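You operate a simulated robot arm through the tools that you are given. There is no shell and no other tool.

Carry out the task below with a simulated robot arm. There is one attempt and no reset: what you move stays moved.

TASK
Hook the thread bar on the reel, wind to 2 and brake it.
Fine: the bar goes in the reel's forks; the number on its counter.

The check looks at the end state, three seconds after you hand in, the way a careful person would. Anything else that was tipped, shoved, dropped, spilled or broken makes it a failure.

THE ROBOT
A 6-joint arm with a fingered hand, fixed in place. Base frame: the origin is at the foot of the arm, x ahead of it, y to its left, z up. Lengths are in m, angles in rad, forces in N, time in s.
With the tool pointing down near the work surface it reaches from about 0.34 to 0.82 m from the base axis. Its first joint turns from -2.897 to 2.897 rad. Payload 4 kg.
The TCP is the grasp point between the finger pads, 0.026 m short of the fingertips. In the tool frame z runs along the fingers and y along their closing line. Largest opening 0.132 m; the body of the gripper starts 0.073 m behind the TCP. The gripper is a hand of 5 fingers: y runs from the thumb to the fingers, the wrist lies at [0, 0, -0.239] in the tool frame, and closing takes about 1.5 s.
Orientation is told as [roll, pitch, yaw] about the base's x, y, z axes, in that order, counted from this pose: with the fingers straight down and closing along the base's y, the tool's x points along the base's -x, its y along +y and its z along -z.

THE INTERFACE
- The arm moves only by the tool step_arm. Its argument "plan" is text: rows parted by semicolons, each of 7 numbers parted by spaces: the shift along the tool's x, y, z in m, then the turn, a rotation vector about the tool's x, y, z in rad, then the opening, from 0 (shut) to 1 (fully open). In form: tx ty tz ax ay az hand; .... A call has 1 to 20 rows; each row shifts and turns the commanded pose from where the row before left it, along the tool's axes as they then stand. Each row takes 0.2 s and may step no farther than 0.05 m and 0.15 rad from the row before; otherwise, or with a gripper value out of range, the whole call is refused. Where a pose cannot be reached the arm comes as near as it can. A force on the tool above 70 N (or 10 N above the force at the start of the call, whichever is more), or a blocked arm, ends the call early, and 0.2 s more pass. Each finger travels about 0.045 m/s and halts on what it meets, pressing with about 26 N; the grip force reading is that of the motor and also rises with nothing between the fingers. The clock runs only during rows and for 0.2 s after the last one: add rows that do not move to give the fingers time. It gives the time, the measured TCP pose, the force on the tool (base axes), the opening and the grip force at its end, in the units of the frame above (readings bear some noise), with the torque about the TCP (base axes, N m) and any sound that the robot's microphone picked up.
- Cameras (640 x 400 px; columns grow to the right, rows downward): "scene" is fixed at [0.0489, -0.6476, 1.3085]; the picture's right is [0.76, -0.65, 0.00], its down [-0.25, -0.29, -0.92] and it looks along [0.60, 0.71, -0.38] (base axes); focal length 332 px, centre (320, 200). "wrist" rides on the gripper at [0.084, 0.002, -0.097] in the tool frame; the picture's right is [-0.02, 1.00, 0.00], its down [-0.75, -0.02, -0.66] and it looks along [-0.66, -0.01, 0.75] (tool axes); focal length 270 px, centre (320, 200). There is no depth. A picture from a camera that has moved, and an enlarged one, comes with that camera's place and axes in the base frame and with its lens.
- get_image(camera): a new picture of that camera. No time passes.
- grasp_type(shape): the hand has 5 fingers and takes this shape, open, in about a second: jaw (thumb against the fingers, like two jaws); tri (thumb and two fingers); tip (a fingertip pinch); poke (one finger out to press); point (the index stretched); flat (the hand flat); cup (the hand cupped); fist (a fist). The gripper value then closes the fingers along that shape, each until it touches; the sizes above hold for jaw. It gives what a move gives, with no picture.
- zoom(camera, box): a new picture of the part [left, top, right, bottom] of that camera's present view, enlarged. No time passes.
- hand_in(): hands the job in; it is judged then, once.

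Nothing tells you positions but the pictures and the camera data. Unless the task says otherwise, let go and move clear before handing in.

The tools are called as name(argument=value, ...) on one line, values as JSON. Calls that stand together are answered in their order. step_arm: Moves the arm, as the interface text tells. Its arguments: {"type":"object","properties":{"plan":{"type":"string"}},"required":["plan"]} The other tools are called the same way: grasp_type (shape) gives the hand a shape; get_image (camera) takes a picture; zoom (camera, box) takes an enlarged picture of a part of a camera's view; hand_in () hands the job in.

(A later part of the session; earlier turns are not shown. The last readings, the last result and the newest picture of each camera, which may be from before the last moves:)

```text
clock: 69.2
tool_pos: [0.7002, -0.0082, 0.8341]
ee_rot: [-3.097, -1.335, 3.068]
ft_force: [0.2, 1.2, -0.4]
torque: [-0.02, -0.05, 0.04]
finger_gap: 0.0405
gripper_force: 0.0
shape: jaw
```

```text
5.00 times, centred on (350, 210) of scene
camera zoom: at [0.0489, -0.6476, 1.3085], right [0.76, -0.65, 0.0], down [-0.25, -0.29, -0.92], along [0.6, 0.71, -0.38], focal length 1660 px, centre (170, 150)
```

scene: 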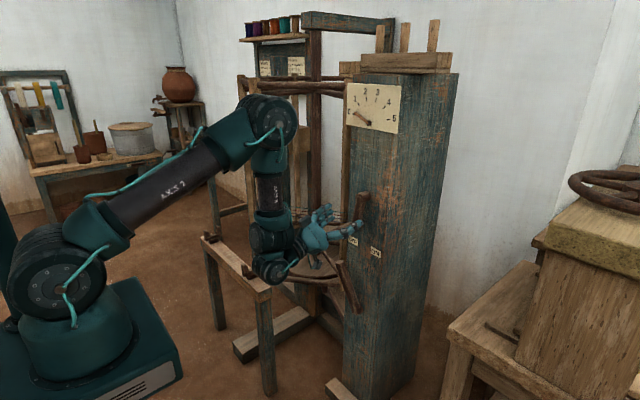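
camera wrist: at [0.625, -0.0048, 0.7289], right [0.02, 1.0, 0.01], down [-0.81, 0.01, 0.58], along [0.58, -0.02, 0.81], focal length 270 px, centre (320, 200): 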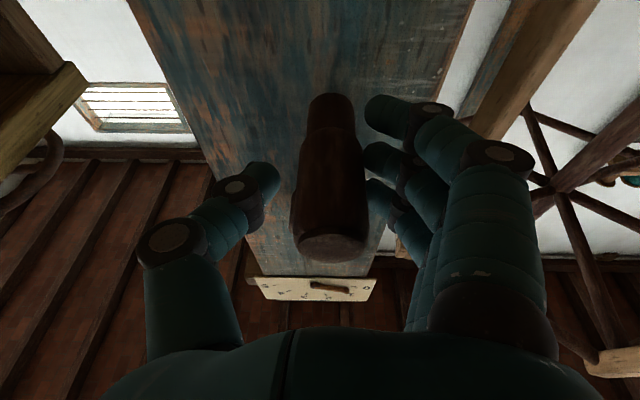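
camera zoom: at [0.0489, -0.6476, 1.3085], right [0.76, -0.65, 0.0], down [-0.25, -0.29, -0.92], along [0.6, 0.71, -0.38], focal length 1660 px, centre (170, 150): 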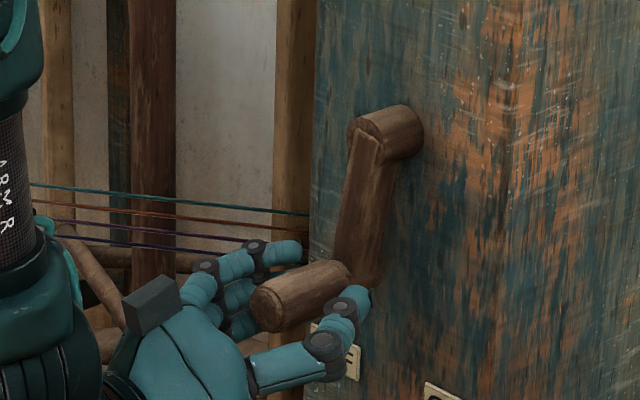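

step_arm(plan="0 0 0 0 0 0 0.2;0 0 0 0 0 0 0.1;0 0 0 0 0 0 0;0 0 0 0 0 0 0;0 0 0 0 0 0 0")

get_image(camera="wrist")

zoom(camera="scene", box=[300, 170, 400, 250])

```text
clock: 70.4
tool_pos: [0.6985, -0.0079, 0.8343]
ee_rot: [-3.098, -1.335, 3.07]
ft_force: [1.7, -0.3, 5.9]
torque: [0.0, -0.12, 0.17]
finger_gap: 0.0097
gripper_force: 26.6
shape: jaw
```

```text
taken
camera wrist: at [0.6255, -0.0046, 0.7297], right [0.02, 1.0, 0.01], down [-0.82, 0.01, 0.58], along [0.58, -0.02, 0.82], focal length 270 px, centre (320, 200)
```

wrist: 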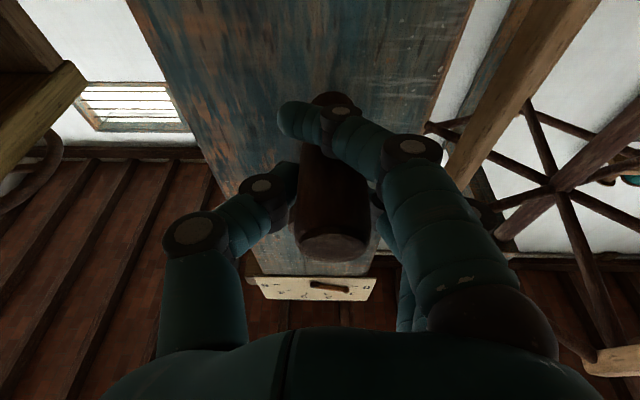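

```text
5.00 times, centred on (350, 210) of scene
camera zoom: at [0.0489, -0.6476, 1.3085], right [0.76, -0.65, 0.0], down [-0.25, -0.29, -0.92], along [0.6, 0.71, -0.38], focal length 1660 px, centre (170, 150)
```

zoom: 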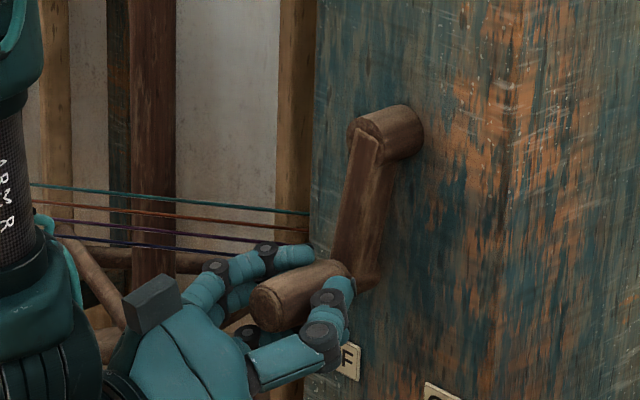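

The hand is closed around the handle, with fingers caging it above and below. I'll start cranking clockwise (toward +y and up) with a short 30° test and check the forces.

step_arm(plan="-0.0037 0.0170 0.0009 0 0 0 0;-0.0065 0.0161 0.0016 0 0 0 0;-0.0091 0.0147 0.0022 0 0 0 0")

get_image(camera="wrist")

get_image(camera="scene")

```text
clock: 71.2
tool_pos: [0.701, 0.0405, 0.8625]
ee_rot: [-3.111, -1.317, 3.083]
ft_force: [-15.6, 1.3, 53.6]
torque: [0.42, -0.8, 0.31]
finger_gap: 0.0095
gripper_force: 26.7
shape: jaw
```

```text
taken
camera wrist: at [0.6287, 0.0449, 0.7555], right [0.02, 1.0, 0.01], down [-0.83, 0.01, 0.56], along [0.56, -0.02, 0.83], focal length 270 px, centre (320, 200)
```

wrist: 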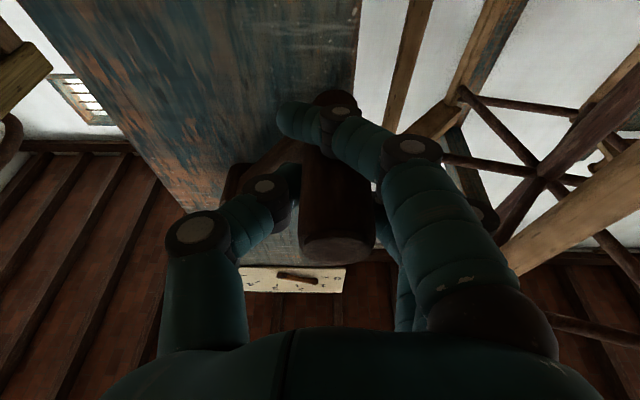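

```text
taken
```

scene: 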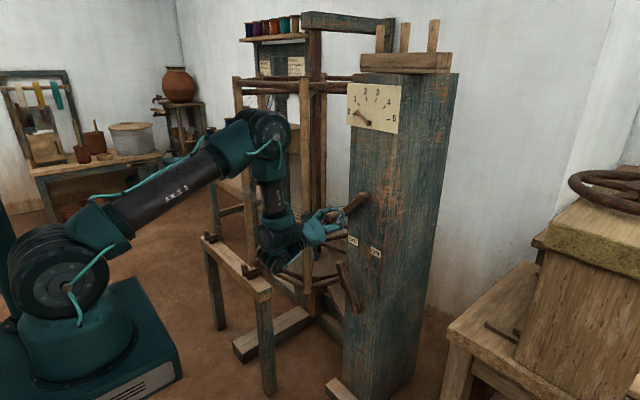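

The crank follows, but the force (54 N upward on the hand) says my circle is a bit too wide on this side. I'll pause, shifting slightly up/inward, and read the settled force.

step_arm(plan="-0.004 -0.002 0.001 0 0 0 0;0 0 0 0 0 0 0")

step_arm(plan="-0.003 0 0.0007 0 0 0 0;0 0 0 0 0 0 0")

zoom(camera="scene", box=[300, 170, 400, 250])

```text
clock: 71.8
tool_pos: [0.6999, 0.0371, 0.8565]
ee_rot: [-3.096, -1.338, 3.068]
ft_force: [-9.8, -19.5, 11.6]
torque: [-0.16, -0.15, -0.35]
finger_gap: 0.0106
gripper_force: 26.1
shape: jaw
```

```text
clock: 72.4
tool_pos: [0.7017, 0.0364, 0.8603]
ee_rot: [-3.096, -1.337, 3.071]
ft_force: [-5.9, -12.3, 14.0]
torque: [-0.06, -0.14, 0.01]
finger_gap: 0.0088
gripper_force: 25.9
shape: jaw
```

```text
5.00 times, centred on (350, 210) of scene
camera zoom: at [0.0489, -0.6476, 1.3085], right [0.76, -0.65, 0.0], down [-0.25, -0.29, -0.92], along [0.6, 0.71, -0.38], focal length 1660 px, centre (170, 150)
```

zoom: 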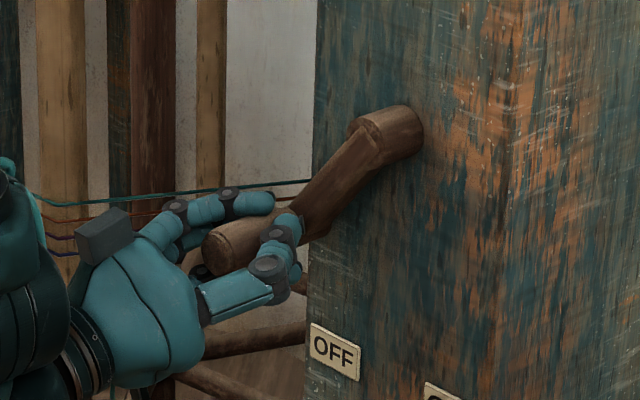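

Forces settled low and the crank stays where I hold it (ψ≈128°). I refined the circle (hub about (-0.023, 0.929), R≈0.099) and will continue in slower increments.

step_arm(plan="-0.0089 0.0094 0.0021 0 0 0 0;-0.0104 0.0084 0.0025 0 0 0 0;-0.0115 0.0068 0.0028 0 0 0 0;-0.0123 0.0051 0.0029 0 0 0 0;-0.0128 0.0033 0.0031 0 0 0 0;0 0 0 0 0 0 0")

zoom(camera="scene", box=[290, 70, 410, 250])

```text
clock: 73.8
tool_pos: [0.7027, 0.0719, 0.9224]
ee_rot: [-3.109, -1.324, 3.082]
ft_force: [-9.8, -6.1, 30.0]
torque: [0.21, -0.36, 0.08]
finger_gap: 0.0085
gripper_force: 26.8
shape: jaw
```

```text
2.22 times, centred on (350, 160) of scene
camera zoom: at [0.0489, -0.6476, 1.3085], right [0.76, -0.65, 0.0], down [-0.25, -0.29, -0.92], along [0.6, 0.71, -0.38], focal length 738 px, centre (253, 289)
```

zoom: 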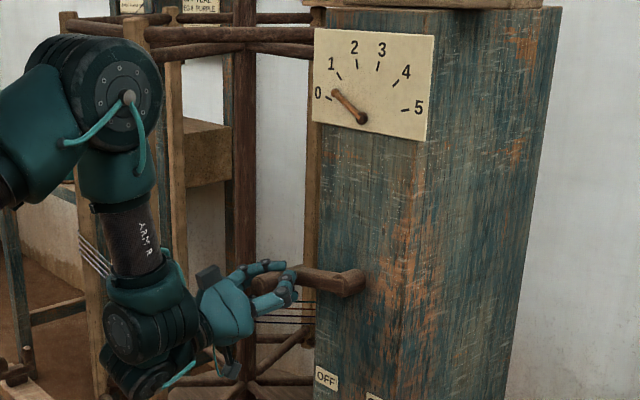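

Half a turn done (pointer ≈0.5), forces are modest and no limits hit. I'll continue up the far side, tilting the hand up very slightly as it rises.

step_arm(plan="-0.0131 0.0012 0.0034 0 -0.008 0 0;-0.0131 -0.0007 0.0034 0 -0.008 0 0;-0.0128 -0.0026 0.0035 0 -0.008 0 0;-0.0123 -0.0044 0.0035 0 -0.008 0 0;-0.0116 -0.0062 0.0034 0 -0.008 0 0;-0.0107 -0.0078 0.0031 0 -0.008 0 0;0 0 0 0 0 0 0")

zoom(camera="scene", box=[290, 70, 410, 250])

```text
clock: 75.5
tool_pos: [0.7034, 0.0447, 1.0078]
ee_rot: [-3.127, -1.249, 3.083]
ft_force: [-13.2, -4.6, 1.9]
torque: [-0.05, 0.15, -0.01]
finger_gap: 0.0094
gripper_force: 25.7
shape: jaw
stopped in row 7: the force on the tool passed its limit at 76 N (the readings are from after the stop); the commanded pose is now the measured one
```

```text
2.22 times, centred on (350, 160) of scene
camera zoom: at [0.0489, -0.6476, 1.3085], right [0.76, -0.65, 0.0], down [-0.25, -0.29, -0.92], along [0.6, 0.71, -0.38], focal length 738 px, centre (253, 289)
```

zoom: 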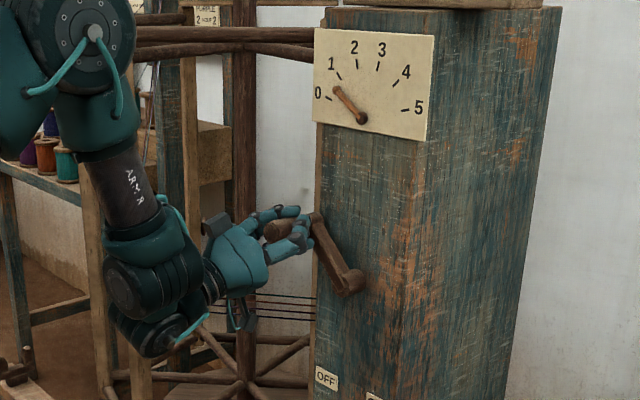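

About 0.62 turn so far; the force peak came from stopping the heavy reel abruptly, so I'll taper the ends. Refit circle: TCP centre (-0.027, 0.938), R 0.100. Continuing over the top.

step_arm(plan="-0.0044 -0.0048 0.0015 0 0 0 0;-0.0063 -0.0081 0.0021 0 0 0 0;-0.0063 -0.0104 0.0021 0 0 0 0;-0.0050 -0.0110 0.0017 0 0 0 0;-0.0037 -0.0116 0.0012 0 0 0 0;-0.0023 -0.0120 0.0008 0 0 0 0;-0.0009 -0.0122 0.0003 0 0 0 0;0.0006 -0.0123 -0.0002 0 0 0 0;0.0014 -0.0080 -0.0005 0 0 0 0;0.0009 -0.0045 -0.0003 0 0 0 0;0.0003 -0.002 -0.0001 0 0 0 0;0 0 0 0 0 0 0")

zoom(camera="scene", box=[290, 70, 410, 250])

get_image(camera="wrist")

```text
clock: 78.0
tool_pos: [0.6997, -0.054, 1.0359]
ee_rot: [-3.124, -1.247, 3.082]
ft_force: [19.4, -5.3, 4.5]
torque: [-0.04, -0.17, -0.18]
finger_gap: 0.0061
gripper_force: 25.4
shape: jaw
```

```text
2.22 times, centred on (350, 160) of scene
camera zoom: at [0.0489, -0.6476, 1.3085], right [0.76, -0.65, 0.0], down [-0.25, -0.29, -0.92], along [0.6, 0.71, -0.38], focal length 738 px, centre (253, 289)
```

zoom: 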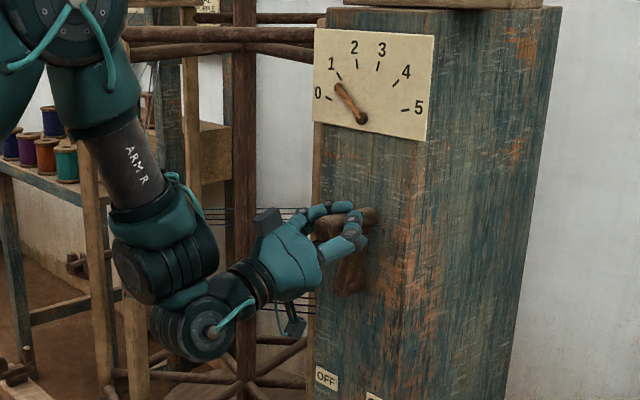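

```text
taken
camera wrist: at [0.6348, -0.0489, 0.9248], right [0.04, 1.0, 0.01], down [-0.86, 0.02, 0.51], along [0.5, -0.03, 0.86], focal length 270 px, centre (320, 200)
```

wrist: 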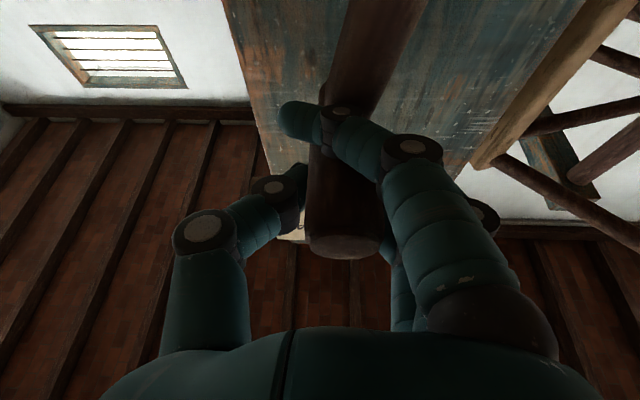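

Over the top smoothly (ψ≈285°, pointer ≈0.8). Continuing down the near side past one full turn.

step_arm(plan="0.0020 -0.0075 -0.0007 0 0 0 0;0.0045 -0.0113 -0.0015 0 0 0 0;0.0057 -0.0106 -0.0019 0 0 0 0;0.0069 -0.0099 -0.0023 0 0 0 0;0.0080 -0.0089 -0.0027 0 0 0 0;0.0089 -0.0077 -0.0030 0 0 0 0;0.0099 -0.0066 -0.0033 0 0 0 0;0.0104 -0.0053 -0.0035 0 0 0 0;0.0110 -0.0039 -0.0037 0 0 0 0;0.0076 -0.0016 -0.0025 0 0 0 0;0.0045 -0.0005 -0.0015 0 0 0 0;0.0018 0 -0.0006 0 0 0 0;0 0 0 0 0 0 0")

zoom(camera="scene", box=[290, 70, 410, 250])

get_image(camera="scene")

```text
clock: 80.8
tool_pos: [0.6971, -0.1254, 0.9515]
ee_rot: [-3.126, -1.249, 3.085]
ft_force: [6.3, -14.3, -3.6]
torque: [-0.16, -0.04, -0.23]
finger_gap: 0.0081
gripper_force: 26.3
shape: jaw
```

```text
2.22 times, centred on (350, 160) of scene
camera zoom: at [0.0489, -0.6476, 1.3085], right [0.76, -0.65, 0.0], down [-0.25, -0.29, -0.92], along [0.6, 0.71, -0.38], focal length 738 px, centre (253, 289)
```

zoom: 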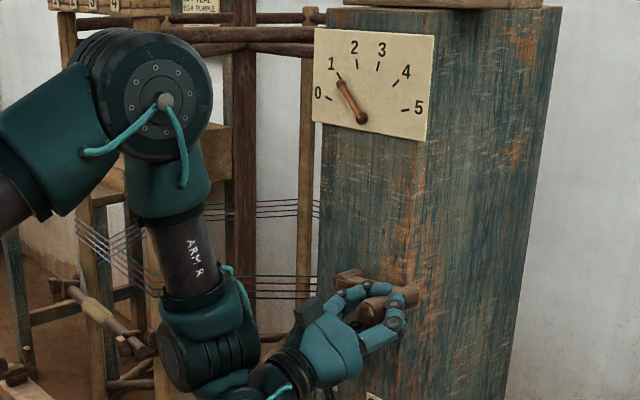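

```text
taken
```

scene: 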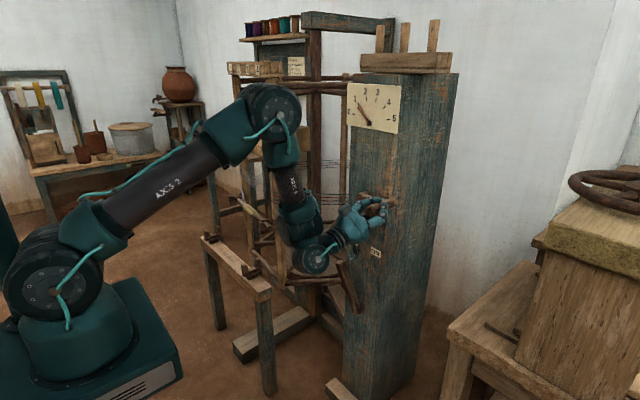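

One full turn done (pointer at about 1, reel back at its starting orientation with the bar still hooked). Starting the second turn, down through the bottom.

step_arm(plan="0.0076 -0.0006 -0.0025 0 0 0 0;0.0116 0.0003 -0.0039 0 0 0 0;0.0116 0.0018 -0.0039 0 0 0 0;0.0112 0.0033 -0.0037 0 0 0 0;0.0107 0.0047 -0.0036 0 0 0 0;0.0101 0.0060 -0.0034 0 0 0 0;0.0094 0.0073 -0.0031 0 0 0 0;0.0084 0.0084 -0.0028 0 0 0 0;0.0073 0.0094 -0.0024 0 0 0 0;0.0063 0.0104 -0.0021 0 0 0 0;0.0050 0.0110 -0.0017 0 0 0 0;0.0037 0.0116 -0.0012 0 0 0 0;0.0023 0.0120 -0.0008 0 0 0 0;0.0009 0.0122 -0.0003 0 0 0 0;-0.0006 0.0123 0.0002 0 0 0 0;-0.0010 0.0078 0.0003 0 0 0 0;-0.0009 0.0043 0.0003 0 0 0 0;-0.0004 0.0017 0.0001 0 0 0 0;0 0 0 0 0 0 0")

zoom(camera="scene", box=[290, 70, 410, 250])

get_image(camera="wrist")

```text
clock: 84.8
tool_pos: [0.7022, -0.0028, 0.8422]
ee_rot: [-3.129, -1.245, 3.086]
ft_force: [-27.7, -6.4, 26.9]
torque: [0.26, -0.27, 0.26]
finger_gap: 0.01
gripper_force: 26.4
shape: jaw
```

```text
2.22 times, centred on (350, 160) of scene
camera zoom: at [0.0489, -0.6476, 1.3085], right [0.76, -0.65, 0.0], down [-0.25, -0.29, -0.92], along [0.6, 0.71, -0.38], focal length 738 px, centre (253, 289)
```

zoom: 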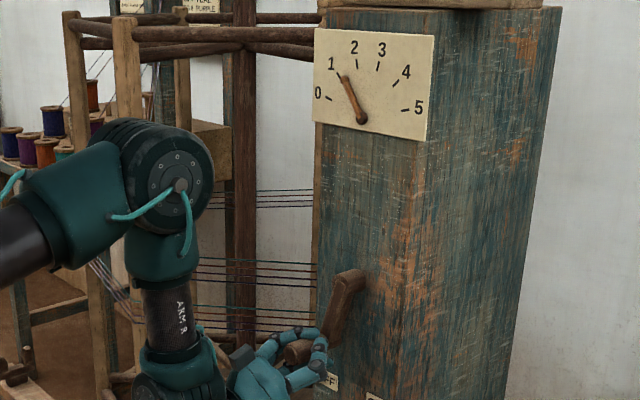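

```text
taken
camera wrist: at [0.6377, 0.002, 0.7307], right [0.04, 1.0, 0.01], down [-0.86, 0.02, 0.5], along [0.5, -0.03, 0.86], focal length 270 px, centre (320, 200)
```

wrist: 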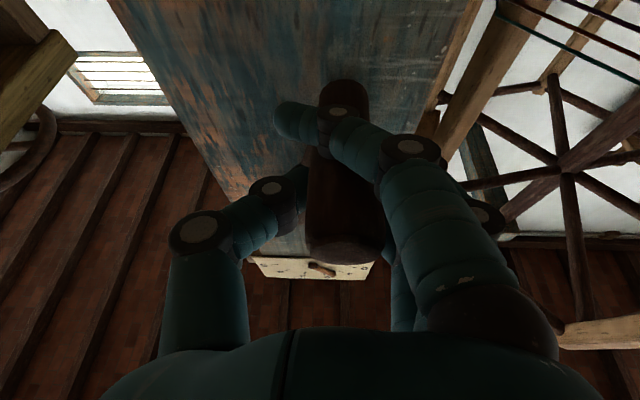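

Bottom passed (pointer ≈1.3), forces fine. Continuing up the far side.

step_arm(plan="-0.0031 0.0062 0.0010 0 0 0 0;-0.0043 0.0114 0.0014 0 0 0 0;-0.0055 0.0107 0.0018 0 0 0 0;-0.0068 0.0100 0.0023 0 0 0 0;-0.0078 0.0090 0.0026 0 0 0 0;-0.0088 0.0080 0.0029 0 0 0 0;-0.0097 0.0068 0.0032 0 0 0 0;-0.0104 0.0054 0.0035 0 0 0 0;-0.0110 0.0041 0.0037 0 0 0 0;-0.0113 0.0027 0.0038 0 0 0 0;-0.0116 0.0011 0.0039 0 0 0 0;-0.0116 -0.0003 0.0039 0 0 0 0;-0.0116 -0.0018 0.0039 0 0 0 0;-0.0112 -0.0033 0.0037 0 0 0 0;-0.0107 -0.0047 0.0036 0 0 0 0;-0.0065 -0.0037 0.0022 0 0 0 0;-0.0035 -0.0023 0.0012 0 0 0 0;-0.0014 -0.0010 0.0005 0 0 0 0;0 0 0 0 0 0 0")

zoom(camera="scene", box=[290, 70, 410, 250])

get_image(camera="scene")

```text
clock: 88.8
tool_pos: [0.7031, 0.0573, 0.9958]
ee_rot: [-3.125, -1.251, 3.081]
ft_force: [-8.1, -17.6, -14.5]
torque: [-0.3, -0.04, -0.16]
finger_gap: 0.0105
gripper_force: 26.0
shape: jaw
```

```text
2.22 times, centred on (350, 160) of scene
camera zoom: at [0.0489, -0.6476, 1.3085], right [0.76, -0.65, 0.0], down [-0.25, -0.29, -0.92], along [0.6, 0.71, -0.38], focal length 738 px, centre (253, 289)
```

zoom: 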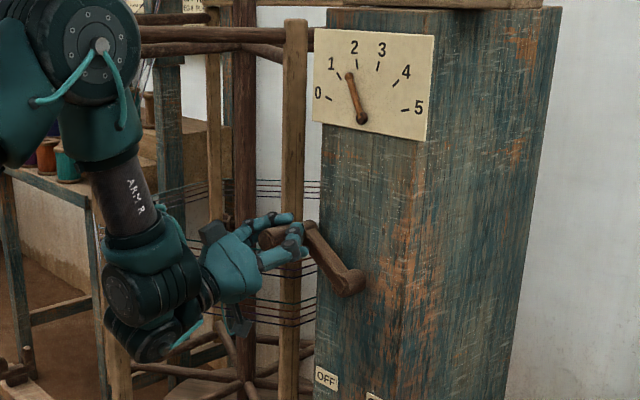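

```text
taken
```

scene: 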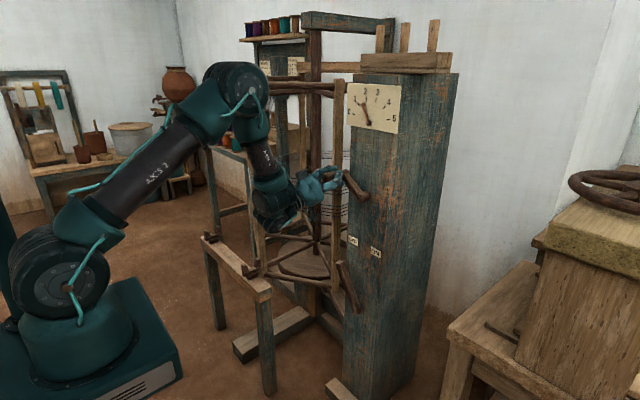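

Pointer ≈1.6. Continuing over the top, stopping before 2 to check the dial.

step_arm(plan="-0.0059 -0.0047 0.0020 0 0 0 0;-0.0085 -0.0082 0.0028 0 0 0 0;-0.0076 -0.0093 0.0025 0 0 0 0;-0.0065 -0.0102 0.0022 0 0 0 0;-0.0051 -0.0110 0.0017 0 0 0 0;-0.0039 -0.0116 0.0013 0 0 0 0;-0.0026 -0.0119 0.0009 0 0 0 0;-0.0010 -0.0122 0.0003 0 0 0 0;0.0003 -0.0122 -0.0001 0 0 0 0;0.0017 -0.0122 -0.0006 0 0 0 0;0.0031 -0.0118 -0.0010 0 0 0 0;0.0045 -0.0113 -0.0015 0 0 0 0;0.0057 -0.0106 -0.0019 0 0 0 0;0.0069 -0.0099 -0.0023 0 0 0 0;0.0067 -0.0076 -0.0022 0 0 0 0;0.0056 -0.0053 -0.0019 0 0 0 0;0.0032 -0.0027 -0.0011 0 0 0 0;0.0013 -0.0010 -0.0004 0 0 0 0;0 0 0 0 0 0 0")

zoom(camera="scene", box=[290, 70, 410, 250])

zoom(camera="scene", box=[330, 75, 410, 135])

```text
clock: 92.8
tool_pos: [0.6963, -0.1061, 0.9978]
ee_rot: [-3.126, -1.248, 3.084]
ft_force: [7.1, -6.1, 6.7]
torque: [-0.01, -0.08, 0.06]
finger_gap: 0.0066
gripper_force: 25.9
shape: jaw
```

```text
2.22 times, centred on (350, 160) of scene
camera zoom: at [0.0489, -0.6476, 1.3085], right [0.76, -0.65, 0.0], down [-0.25, -0.29, -0.92], along [0.6, 0.71, -0.38], focal length 738 px, centre (253, 289)
```

zoom: 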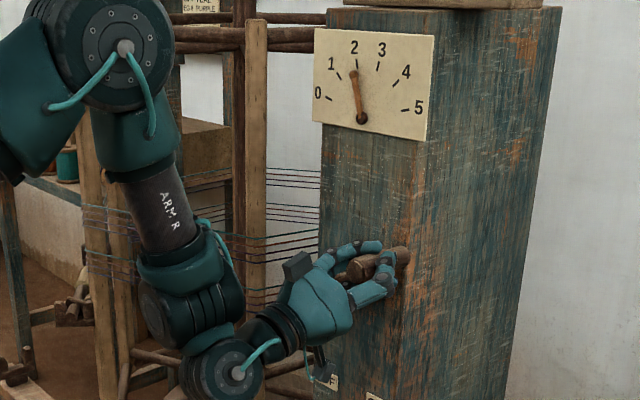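

```text
6.67 times, centred on (370, 105) of scene
camera zoom: at [0.0489, -0.6476, 1.3085], right [0.76, -0.65, 0.0], down [-0.25, -0.29, -0.92], along [0.6, 0.71, -0.38], focal length 2213 px, centre (-13, 833)
```

zoom: 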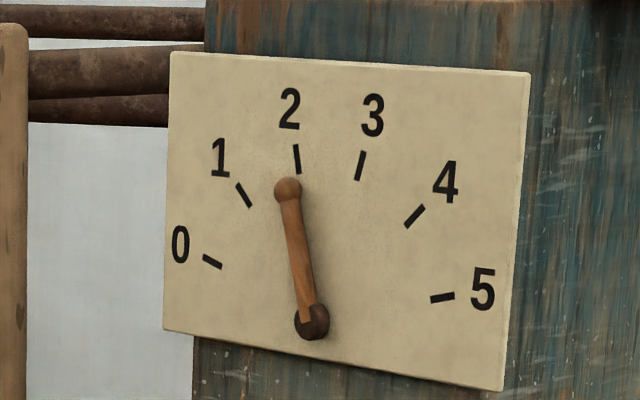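

Pointer just short of 2 (≈1.9, crank at ψ≈683°). I'll ease through the last ~37° to complete exactly two turns.

step_arm(plan="0.0063 -0.0045 -0.0021 0 0 0 0;0.0086 -0.0050 -0.0029 0 0 0 0;0.0092 -0.0042 -0.0031 0 0 0 0;0.0095 -0.0030 -0.0032 0 0 0 0;0.0082 -0.0018 -0.0027 0 0 0 0;0.0066 -0.0008 -0.0022 0 0 0 0;0.0049 -0.0003 -0.0016 0 0 0 0;0.0020 0 -0.0007 0 0 0 0;0 0 0 0 0 0 0;0 0 0 0 0 0 0")

zoom(camera="scene", box=[290, 70, 410, 250])

zoom(camera="scene", box=[330, 75, 410, 135])

get_image(camera="wrist")

get_image(camera="scene")

```text
clock: 95.0
tool_pos: [0.6965, -0.1259, 0.9407]
ee_rot: [-3.126, -1.251, 3.084]
ft_force: [8.1, -5.5, -3.1]
torque: [-0.06, 0.01, 0.01]
finger_gap: 0.0066
gripper_force: 26.4
shape: jaw
```

```text
2.22 times, centred on (350, 160) of scene
camera zoom: at [0.0489, -0.6476, 1.3085], right [0.76, -0.65, 0.0], down [-0.25, -0.29, -0.92], along [0.6, 0.71, -0.38], focal length 738 px, centre (253, 289)
```

zoom: 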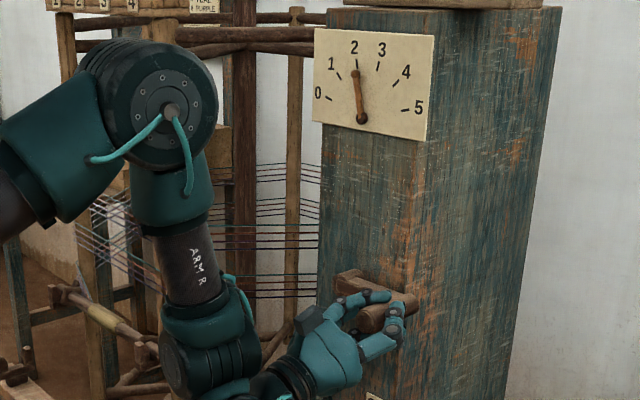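

```text
6.67 times, centred on (370, 105) of scene
camera zoom: at [0.0489, -0.6476, 1.3085], right [0.76, -0.65, 0.0], down [-0.25, -0.29, -0.92], along [0.6, 0.71, -0.38], focal length 2213 px, centre (-13, 833)
```

zoom: 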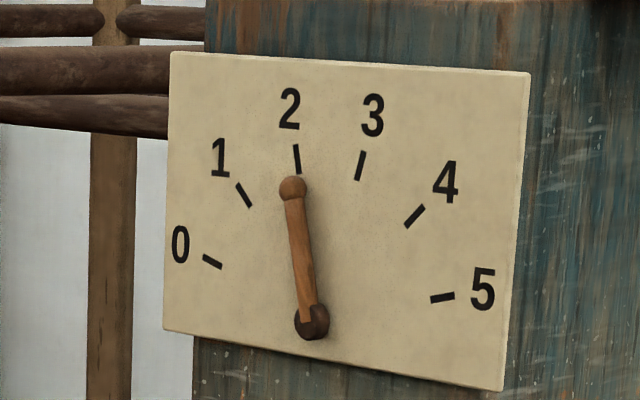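

```text
taken
camera wrist: at [0.6317, -0.1219, 0.8286], right [0.04, 1.0, 0.01], down [-0.86, 0.02, 0.51], along [0.51, -0.03, 0.86], focal length 270 px, centre (320, 200)
```

wrist: 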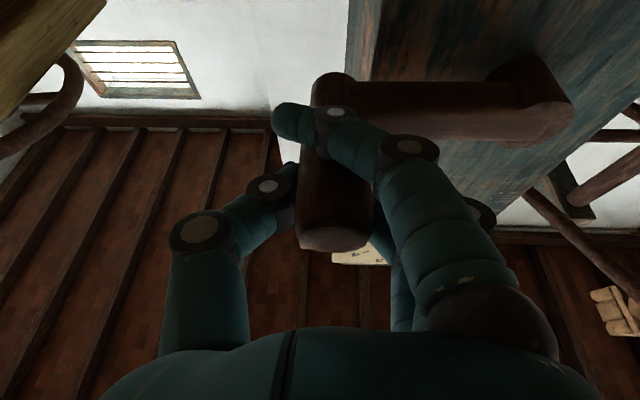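

```text
taken
```

scene: 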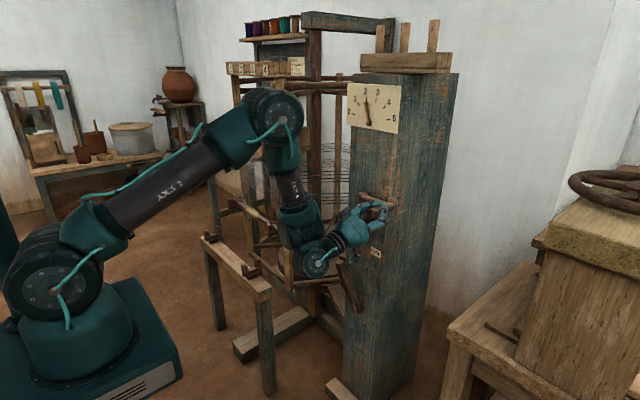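

The crank is back at its start angle after two full turns and the pointer lines up with 2. Now I'll open the hand gently, then check the dial before withdrawing.

step_arm(plan="0 0 0 0 0 0 0.1;0 0 0 0 0 0 0.2;0 0 0 0 0 0 0.3;0 0 0 0 0 0 0.45;0 0 0 0 0 0 0.6;0 0 0 0 0 0 0.75;0 0 0 0 0 0 0.8;0 0 0 0 0 0 0.8")

get_image(camera="wrist")

zoom(camera="scene", box=[290, 70, 410, 250])

zoom(camera="scene", box=[330, 75, 410, 135])

```text
clock: 96.8
tool_pos: [0.6961, -0.1256, 0.9419]
ee_rot: [-3.125, -1.25, 3.084]
ft_force: [-0.4, 1.1, -0.6]
torque: [-0.01, -0.03, 0.0]
finger_gap: 0.105
gripper_force: 0.1
shape: jaw
```

```text
taken
camera wrist: at [0.6318, -0.1219, 0.8294], right [0.04, 1.0, 0.01], down [-0.86, 0.02, 0.51], along [0.51, -0.03, 0.86], focal length 270 px, centre (320, 200)
```

wrist: 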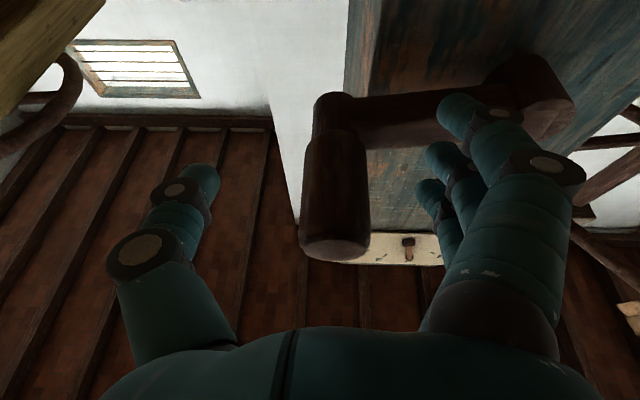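

```text
2.22 times, centred on (350, 160) of scene
camera zoom: at [0.0489, -0.6476, 1.3085], right [0.76, -0.65, 0.0], down [-0.25, -0.29, -0.92], along [0.6, 0.71, -0.38], focal length 738 px, centre (253, 289)
```

zoom: 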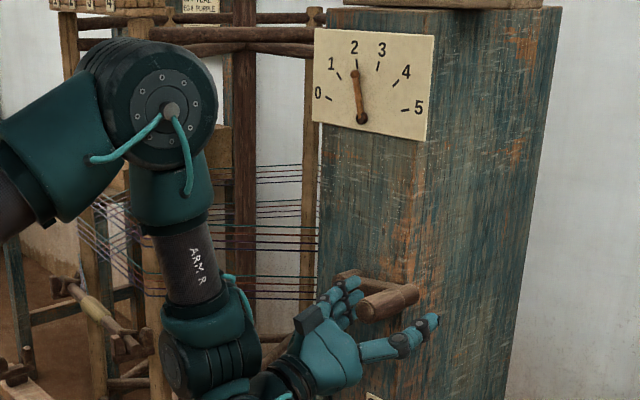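

```text
6.67 times, centred on (370, 105) of scene
camera zoom: at [0.0489, -0.6476, 1.3085], right [0.76, -0.65, 0.0], down [-0.25, -0.29, -0.92], along [0.6, 0.71, -0.38], focal length 2213 px, centre (-13, 833)
```

zoom: 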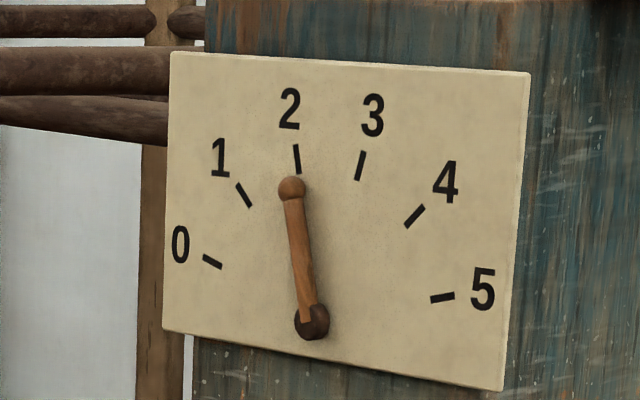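

step_arm(plan="0 0 0 0 0 0 0.8")

get_image(camera="wrist")

zoom(camera="scene", box=[330, 75, 410, 135])

```text
clock: 97.2
tool_pos: [0.6959, -0.125, 0.9403]
ee_rot: [-3.128, -1.25, 3.084]
ft_force: [-0.1, -0.1, 0.5]
torque: [0.03, 0.0, 0.0]
finger_gap: 0.1053
gripper_force: 0.0
shape: jaw
```

```text
taken
camera wrist: at [0.6318, -0.1219, 0.8294], right [0.04, 1.0, 0.01], down [-0.86, 0.02, 0.51], along [0.51, -0.03, 0.86], focal length 270 px, centre (320, 200)
```

wrist: 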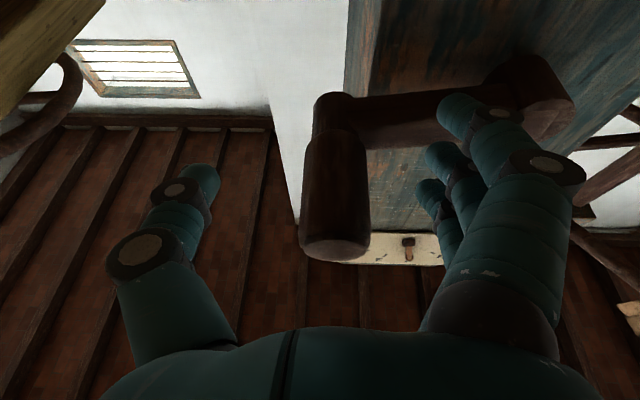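

```text
6.67 times, centred on (370, 105) of scene
camera zoom: at [0.0489, -0.6476, 1.3085], right [0.76, -0.65, 0.0], down [-0.25, -0.29, -0.92], along [0.6, 0.71, -0.38], focal length 2213 px, centre (-13, 833)
```

zoom: 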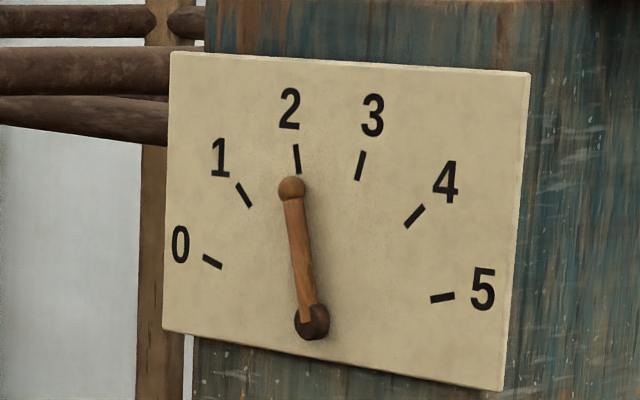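

The crank is at rest; rectifying the dial gives a reading of about 1.98, good. I'll withdraw the open hand straight back from the handle, levelling it as I go.

step_arm(plan="-0.0065 0 -0.0205 0 0.06 0 0.8;-0.005 0 -0.021 0 0.08 0 0.8;-0.004 0 -0.0215 0 0.1 0 0.8;-0.002 0 -0.0215 0 0.1 0 0.8;0 0 0 0 0 0 0.8")

get_image(camera="wrist")

zoom(camera="scene", box=[290, 70, 410, 320])

```text
clock: 98.5
tool_pos: [0.6102, -0.1217, 0.9417]
ee_rot: [-0.253, -1.551, 0.213]
ft_force: [0.2, -0.4, 0.6]
torque: [-0.02, 0.01, 0.0]
finger_gap: 0.1053
gripper_force: 0.0
shape: jaw
```

```text
taken
camera wrist: at [0.5118, -0.116, 0.8574], right [0.04, 1.0, 0.02], down [-0.64, 0.02, 0.77], along [0.76, -0.04, 0.64], focal length 270 px, centre (320, 200)
```

wrist: 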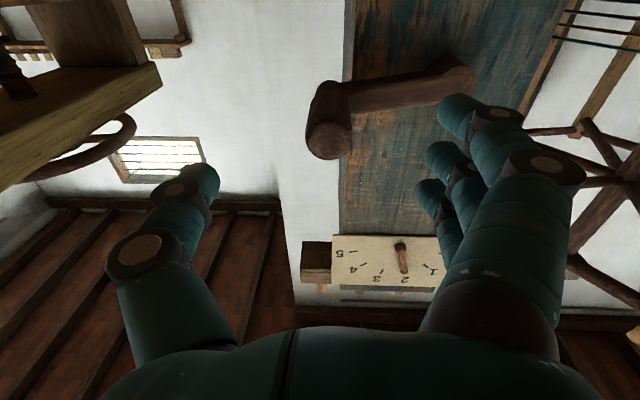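

```text
1.60 times, centred on (350, 195) of scene
camera zoom: at [0.0489, -0.6476, 1.3085], right [0.76, -0.65, 0.0], down [-0.25, -0.29, -0.92], along [0.6, 0.71, -0.38], focal length 531 px, centre (272, 208)
```

zoom: 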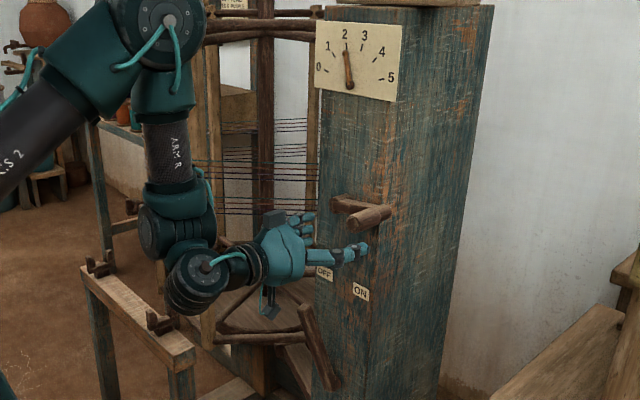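

Clear of the handle, dial unchanged at ≈2. I'll go down in front of the brake lever (now leaning to OFF).

step_arm(plan="0.0273 0.0148 0.002 0 0.005 0 0.8;0.0273 0.0148 0.002 0 0.005 0 0.8;0.0273 0.0148 0.002 0 0.005 0 0.8;0.0273 0.0148 0.002 0 0.005 0 0.8;0.0273 0.0148 0.002 0 0.005 0 0.8;0.0273 0.0148 0.002 0 0.005 0 0.8;0.0273 0.0148 0.002 0 0.005 0 0.8;0.0273 0.0148 0.002 0 0.005 0 0.8;0 0 0 0 0 0 0.8")

get_image(camera="wrist")

get_image(camera="scene")

```text
clock: 100.5
tool_pos: [0.6216, -0.0069, 0.7221]
ee_rot: [-0.091, -1.51, 0.05]
ft_force: [0.0, 0.7, 0.4]
torque: [0.03, -0.02, 0.03]
finger_gap: 0.1054
gripper_force: 0.1
shape: jaw
```

```text
taken
camera wrist: at [0.5211, -0.001, 0.6419], right [0.04, 1.0, 0.01], down [-0.61, 0.01, 0.79], along [0.79, -0.04, 0.61], focal length 270 px, centre (320, 200)
```

wrist: 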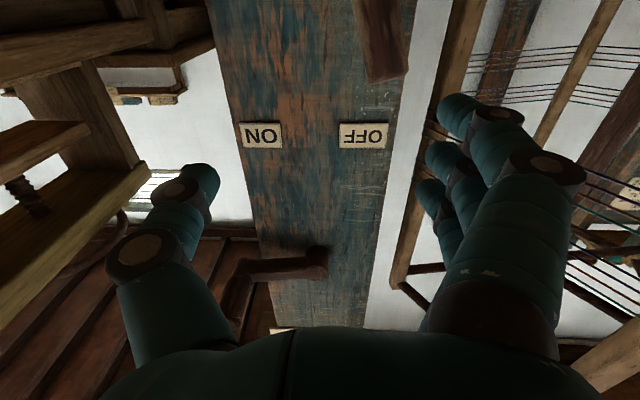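

```text
taken
```

scene: 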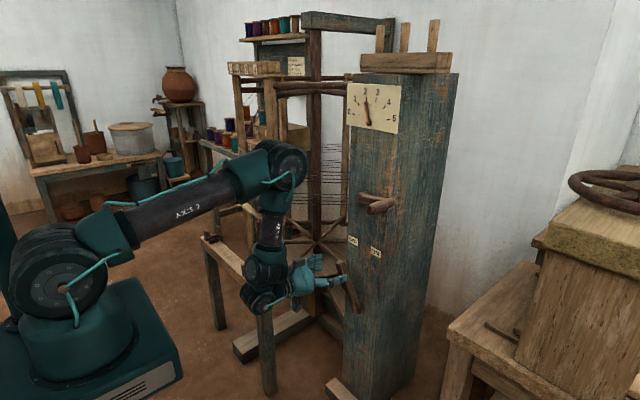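

zoom(camera="scene", box=[330, 75, 410, 135])

zoom(camera="scene", box=[210, 50, 400, 240])

```text
6.67 times, centred on (370, 105) of scene
camera zoom: at [0.0489, -0.6476, 1.3085], right [0.76, -0.65, 0.0], down [-0.25, -0.29, -0.92], along [0.6, 0.71, -0.38], focal length 2213 px, centre (-13, 833)
```

zoom: 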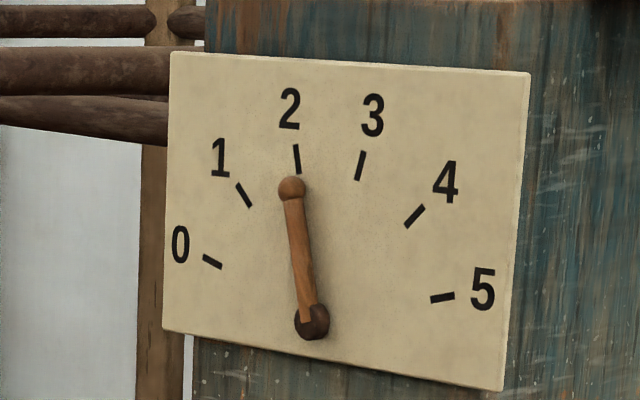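

```text
2.11 times, centred on (305, 145) of scene
camera zoom: at [0.0489, -0.6476, 1.3085], right [0.76, -0.65, 0.0], down [-0.25, -0.29, -0.92], along [0.6, 0.71, -0.38], focal length 699 px, centre (352, 316)
```

zoom: 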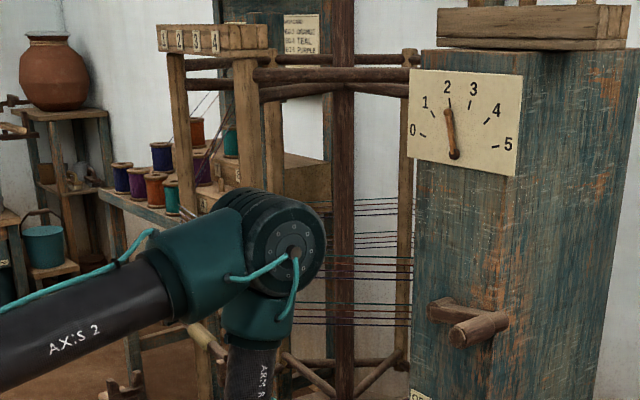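

The dial is stable at ≈2. I'll line up with the lever and move in around it with the hand open.

step_arm(plan="0.0262 0.0195 0.0065 0 0 0 0.8;0.0262 0.0195 0.0065 0 0 0 0.8;0 0 0.02 0 0 0 0.8;0 0 0 0 0 0 0.8")

get_image(camera="wrist")

zoom(camera="scene", box=[280, 220, 400, 330])

```text
clock: 101.5
tool_pos: [0.655, 0.031, 0.6627]
ee_rot: [-0.084, -1.511, 0.04]
ft_force: [-0.2, -0.7, 0.1]
torque: [-0.01, 0.01, 0.01]
finger_gap: 0.1051
gripper_force: 0.1
shape: jaw
```

```text
taken
camera wrist: at [0.5539, 0.0376, 0.5842], right [0.04, 1.0, 0.02], down [-0.61, 0.01, 0.79], along [0.79, -0.04, 0.61], focal length 270 px, centre (320, 200)
```

wrist: 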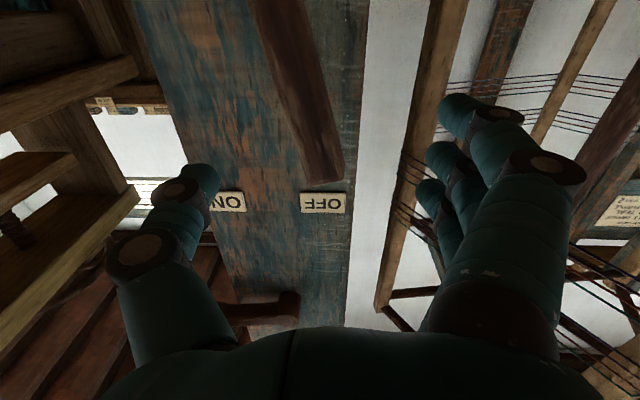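

```text
3.64 times, centred on (340, 275) of scene
camera zoom: at [0.0489, -0.6476, 1.3085], right [0.76, -0.65, 0.0], down [-0.25, -0.29, -0.92], along [0.6, 0.71, -0.38], focal length 1207 px, centre (247, -73)
```

zoom: 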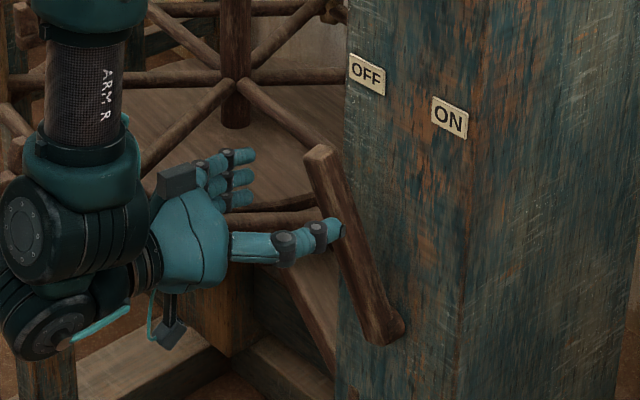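

The lever is centred between thumb and fingers. I'll go in to full depth, then sweep −y so the fingers push it over to ON.

step_arm(plan="0 0 0.025 0 0 0 0.8;-0.002 0 0.025 0 0 0 0.8;0 0 0 0 0 0 0.8")

get_image(camera="wrist")

zoom(camera="scene", box=[280, 220, 400, 330])

```text
clock: 102.2
tool_pos: [0.7042, 0.0288, 0.6662]
ee_rot: [-0.088, -1.512, 0.046]
ft_force: [0.4, 0.7, -0.2]
torque: [-0.02, -0.03, -0.02]
finger_gap: 0.1052
gripper_force: 0.1
shape: jaw
```

```text
taken
camera wrist: at [0.603, 0.0354, 0.5866], right [0.04, 1.0, 0.02], down [-0.61, 0.01, 0.79], along [0.79, -0.04, 0.61], focal length 270 px, centre (320, 200)
```

wrist: 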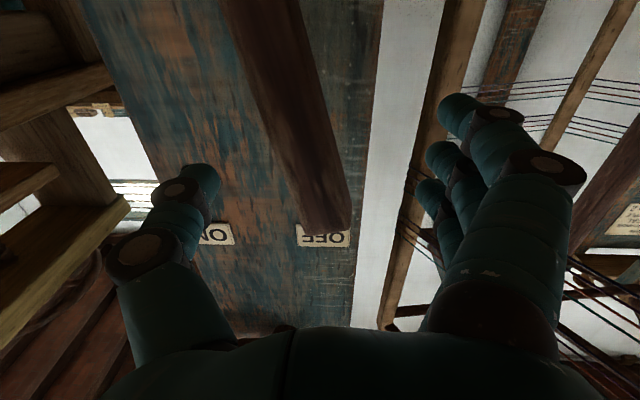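

```text
3.64 times, centred on (340, 275) of scene
camera zoom: at [0.0489, -0.6476, 1.3085], right [0.76, -0.65, 0.0], down [-0.25, -0.29, -0.92], along [0.6, 0.71, -0.38], focal length 1207 px, centre (247, -73)
```

zoom: 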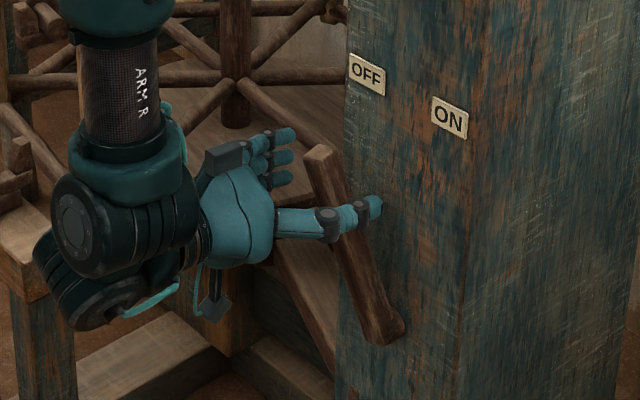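

step_arm(plan="0 -0.015 0 0 0 0 0.8;0 -0.015 0 0 0 0 0.8;0 -0.015 0 0 0 0 0.8;0 -0.015 0 0 0 0 0.8;0 -0.01 0 0 0 0 0.8;0 0 0 0 0 0 0.8")

get_image(camera="wrist")

zoom(camera="scene", box=[280, 220, 400, 330])

```text
clock: 103.7
tool_pos: [0.7006, -0.0419, 0.6666]
ee_rot: [-0.085, -1.513, 0.043]
ft_force: [-0.4, 1.5, -0.1]
torque: [0.01, 0.0, 0.0]
finger_gap: 0.1058
gripper_force: 0.1
shape: jaw
```

```text
taken
camera wrist: at [0.5985, -0.0355, 0.5877], right [0.04, 1.0, 0.02], down [-0.61, 0.01, 0.79], along [0.79, -0.04, 0.61], focal length 270 px, centre (320, 200)
```

wrist: 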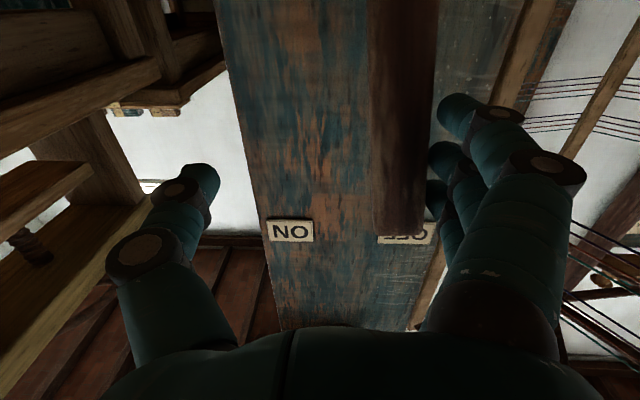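

```text
3.64 times, centred on (340, 275) of scene
camera zoom: at [0.0489, -0.6476, 1.3085], right [0.76, -0.65, 0.0], down [-0.25, -0.29, -0.92], along [0.6, 0.71, -0.38], focal length 1207 px, centre (247, -73)
```

zoom: 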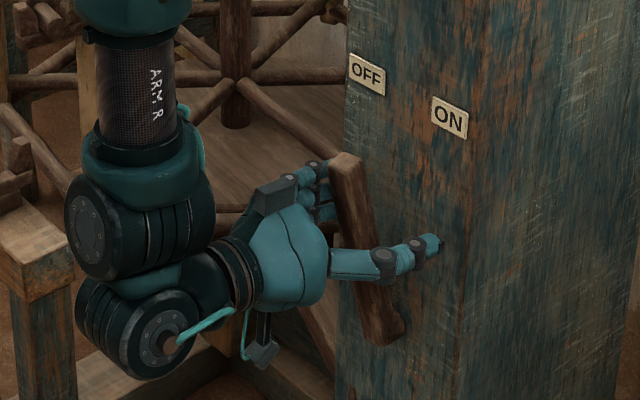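

step_arm(plan="0 -0.012 0 0 0 0 0.8;0 -0.012 0 0 0 0 0.8;0 -0.01 0 0 0 0 0.8;0 0 0 0 0 0 0.8")

get_image(camera="wrist")

zoom(camera="scene", box=[280, 220, 400, 330])

```text
clock: 104.7
tool_pos: [0.6997, -0.0764, 0.6656]
ee_rot: [-0.088, -1.511, 0.043]
ft_force: [-0.1, 0.5, 0.0]
torque: [0.01, -0.01, 0.02]
finger_gap: 0.1054
gripper_force: 0.0
shape: jaw
```

```text
taken
camera wrist: at [0.5981, -0.0693, 0.5867], right [0.04, 1.0, 0.02], down [-0.61, 0.01, 0.79], along [0.79, -0.04, 0.61], focal length 270 px, centre (320, 200)
```

wrist: 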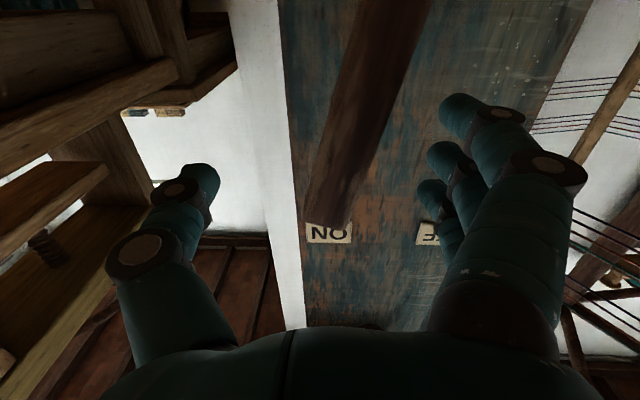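

```text
3.64 times, centred on (340, 275) of scene
camera zoom: at [0.0489, -0.6476, 1.3085], right [0.76, -0.65, 0.0], down [-0.25, -0.29, -0.92], along [0.6, 0.71, -0.38], focal length 1207 px, centre (247, -73)
```

zoom: 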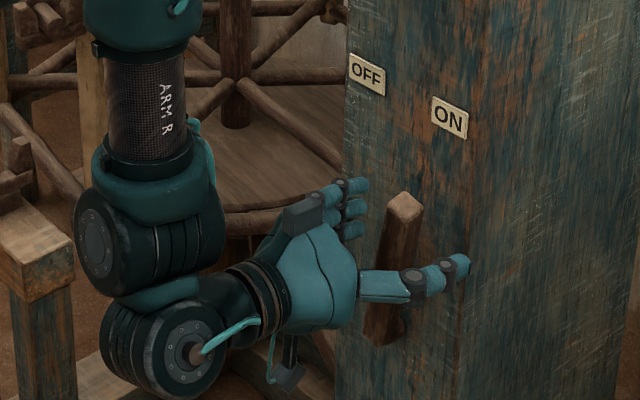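

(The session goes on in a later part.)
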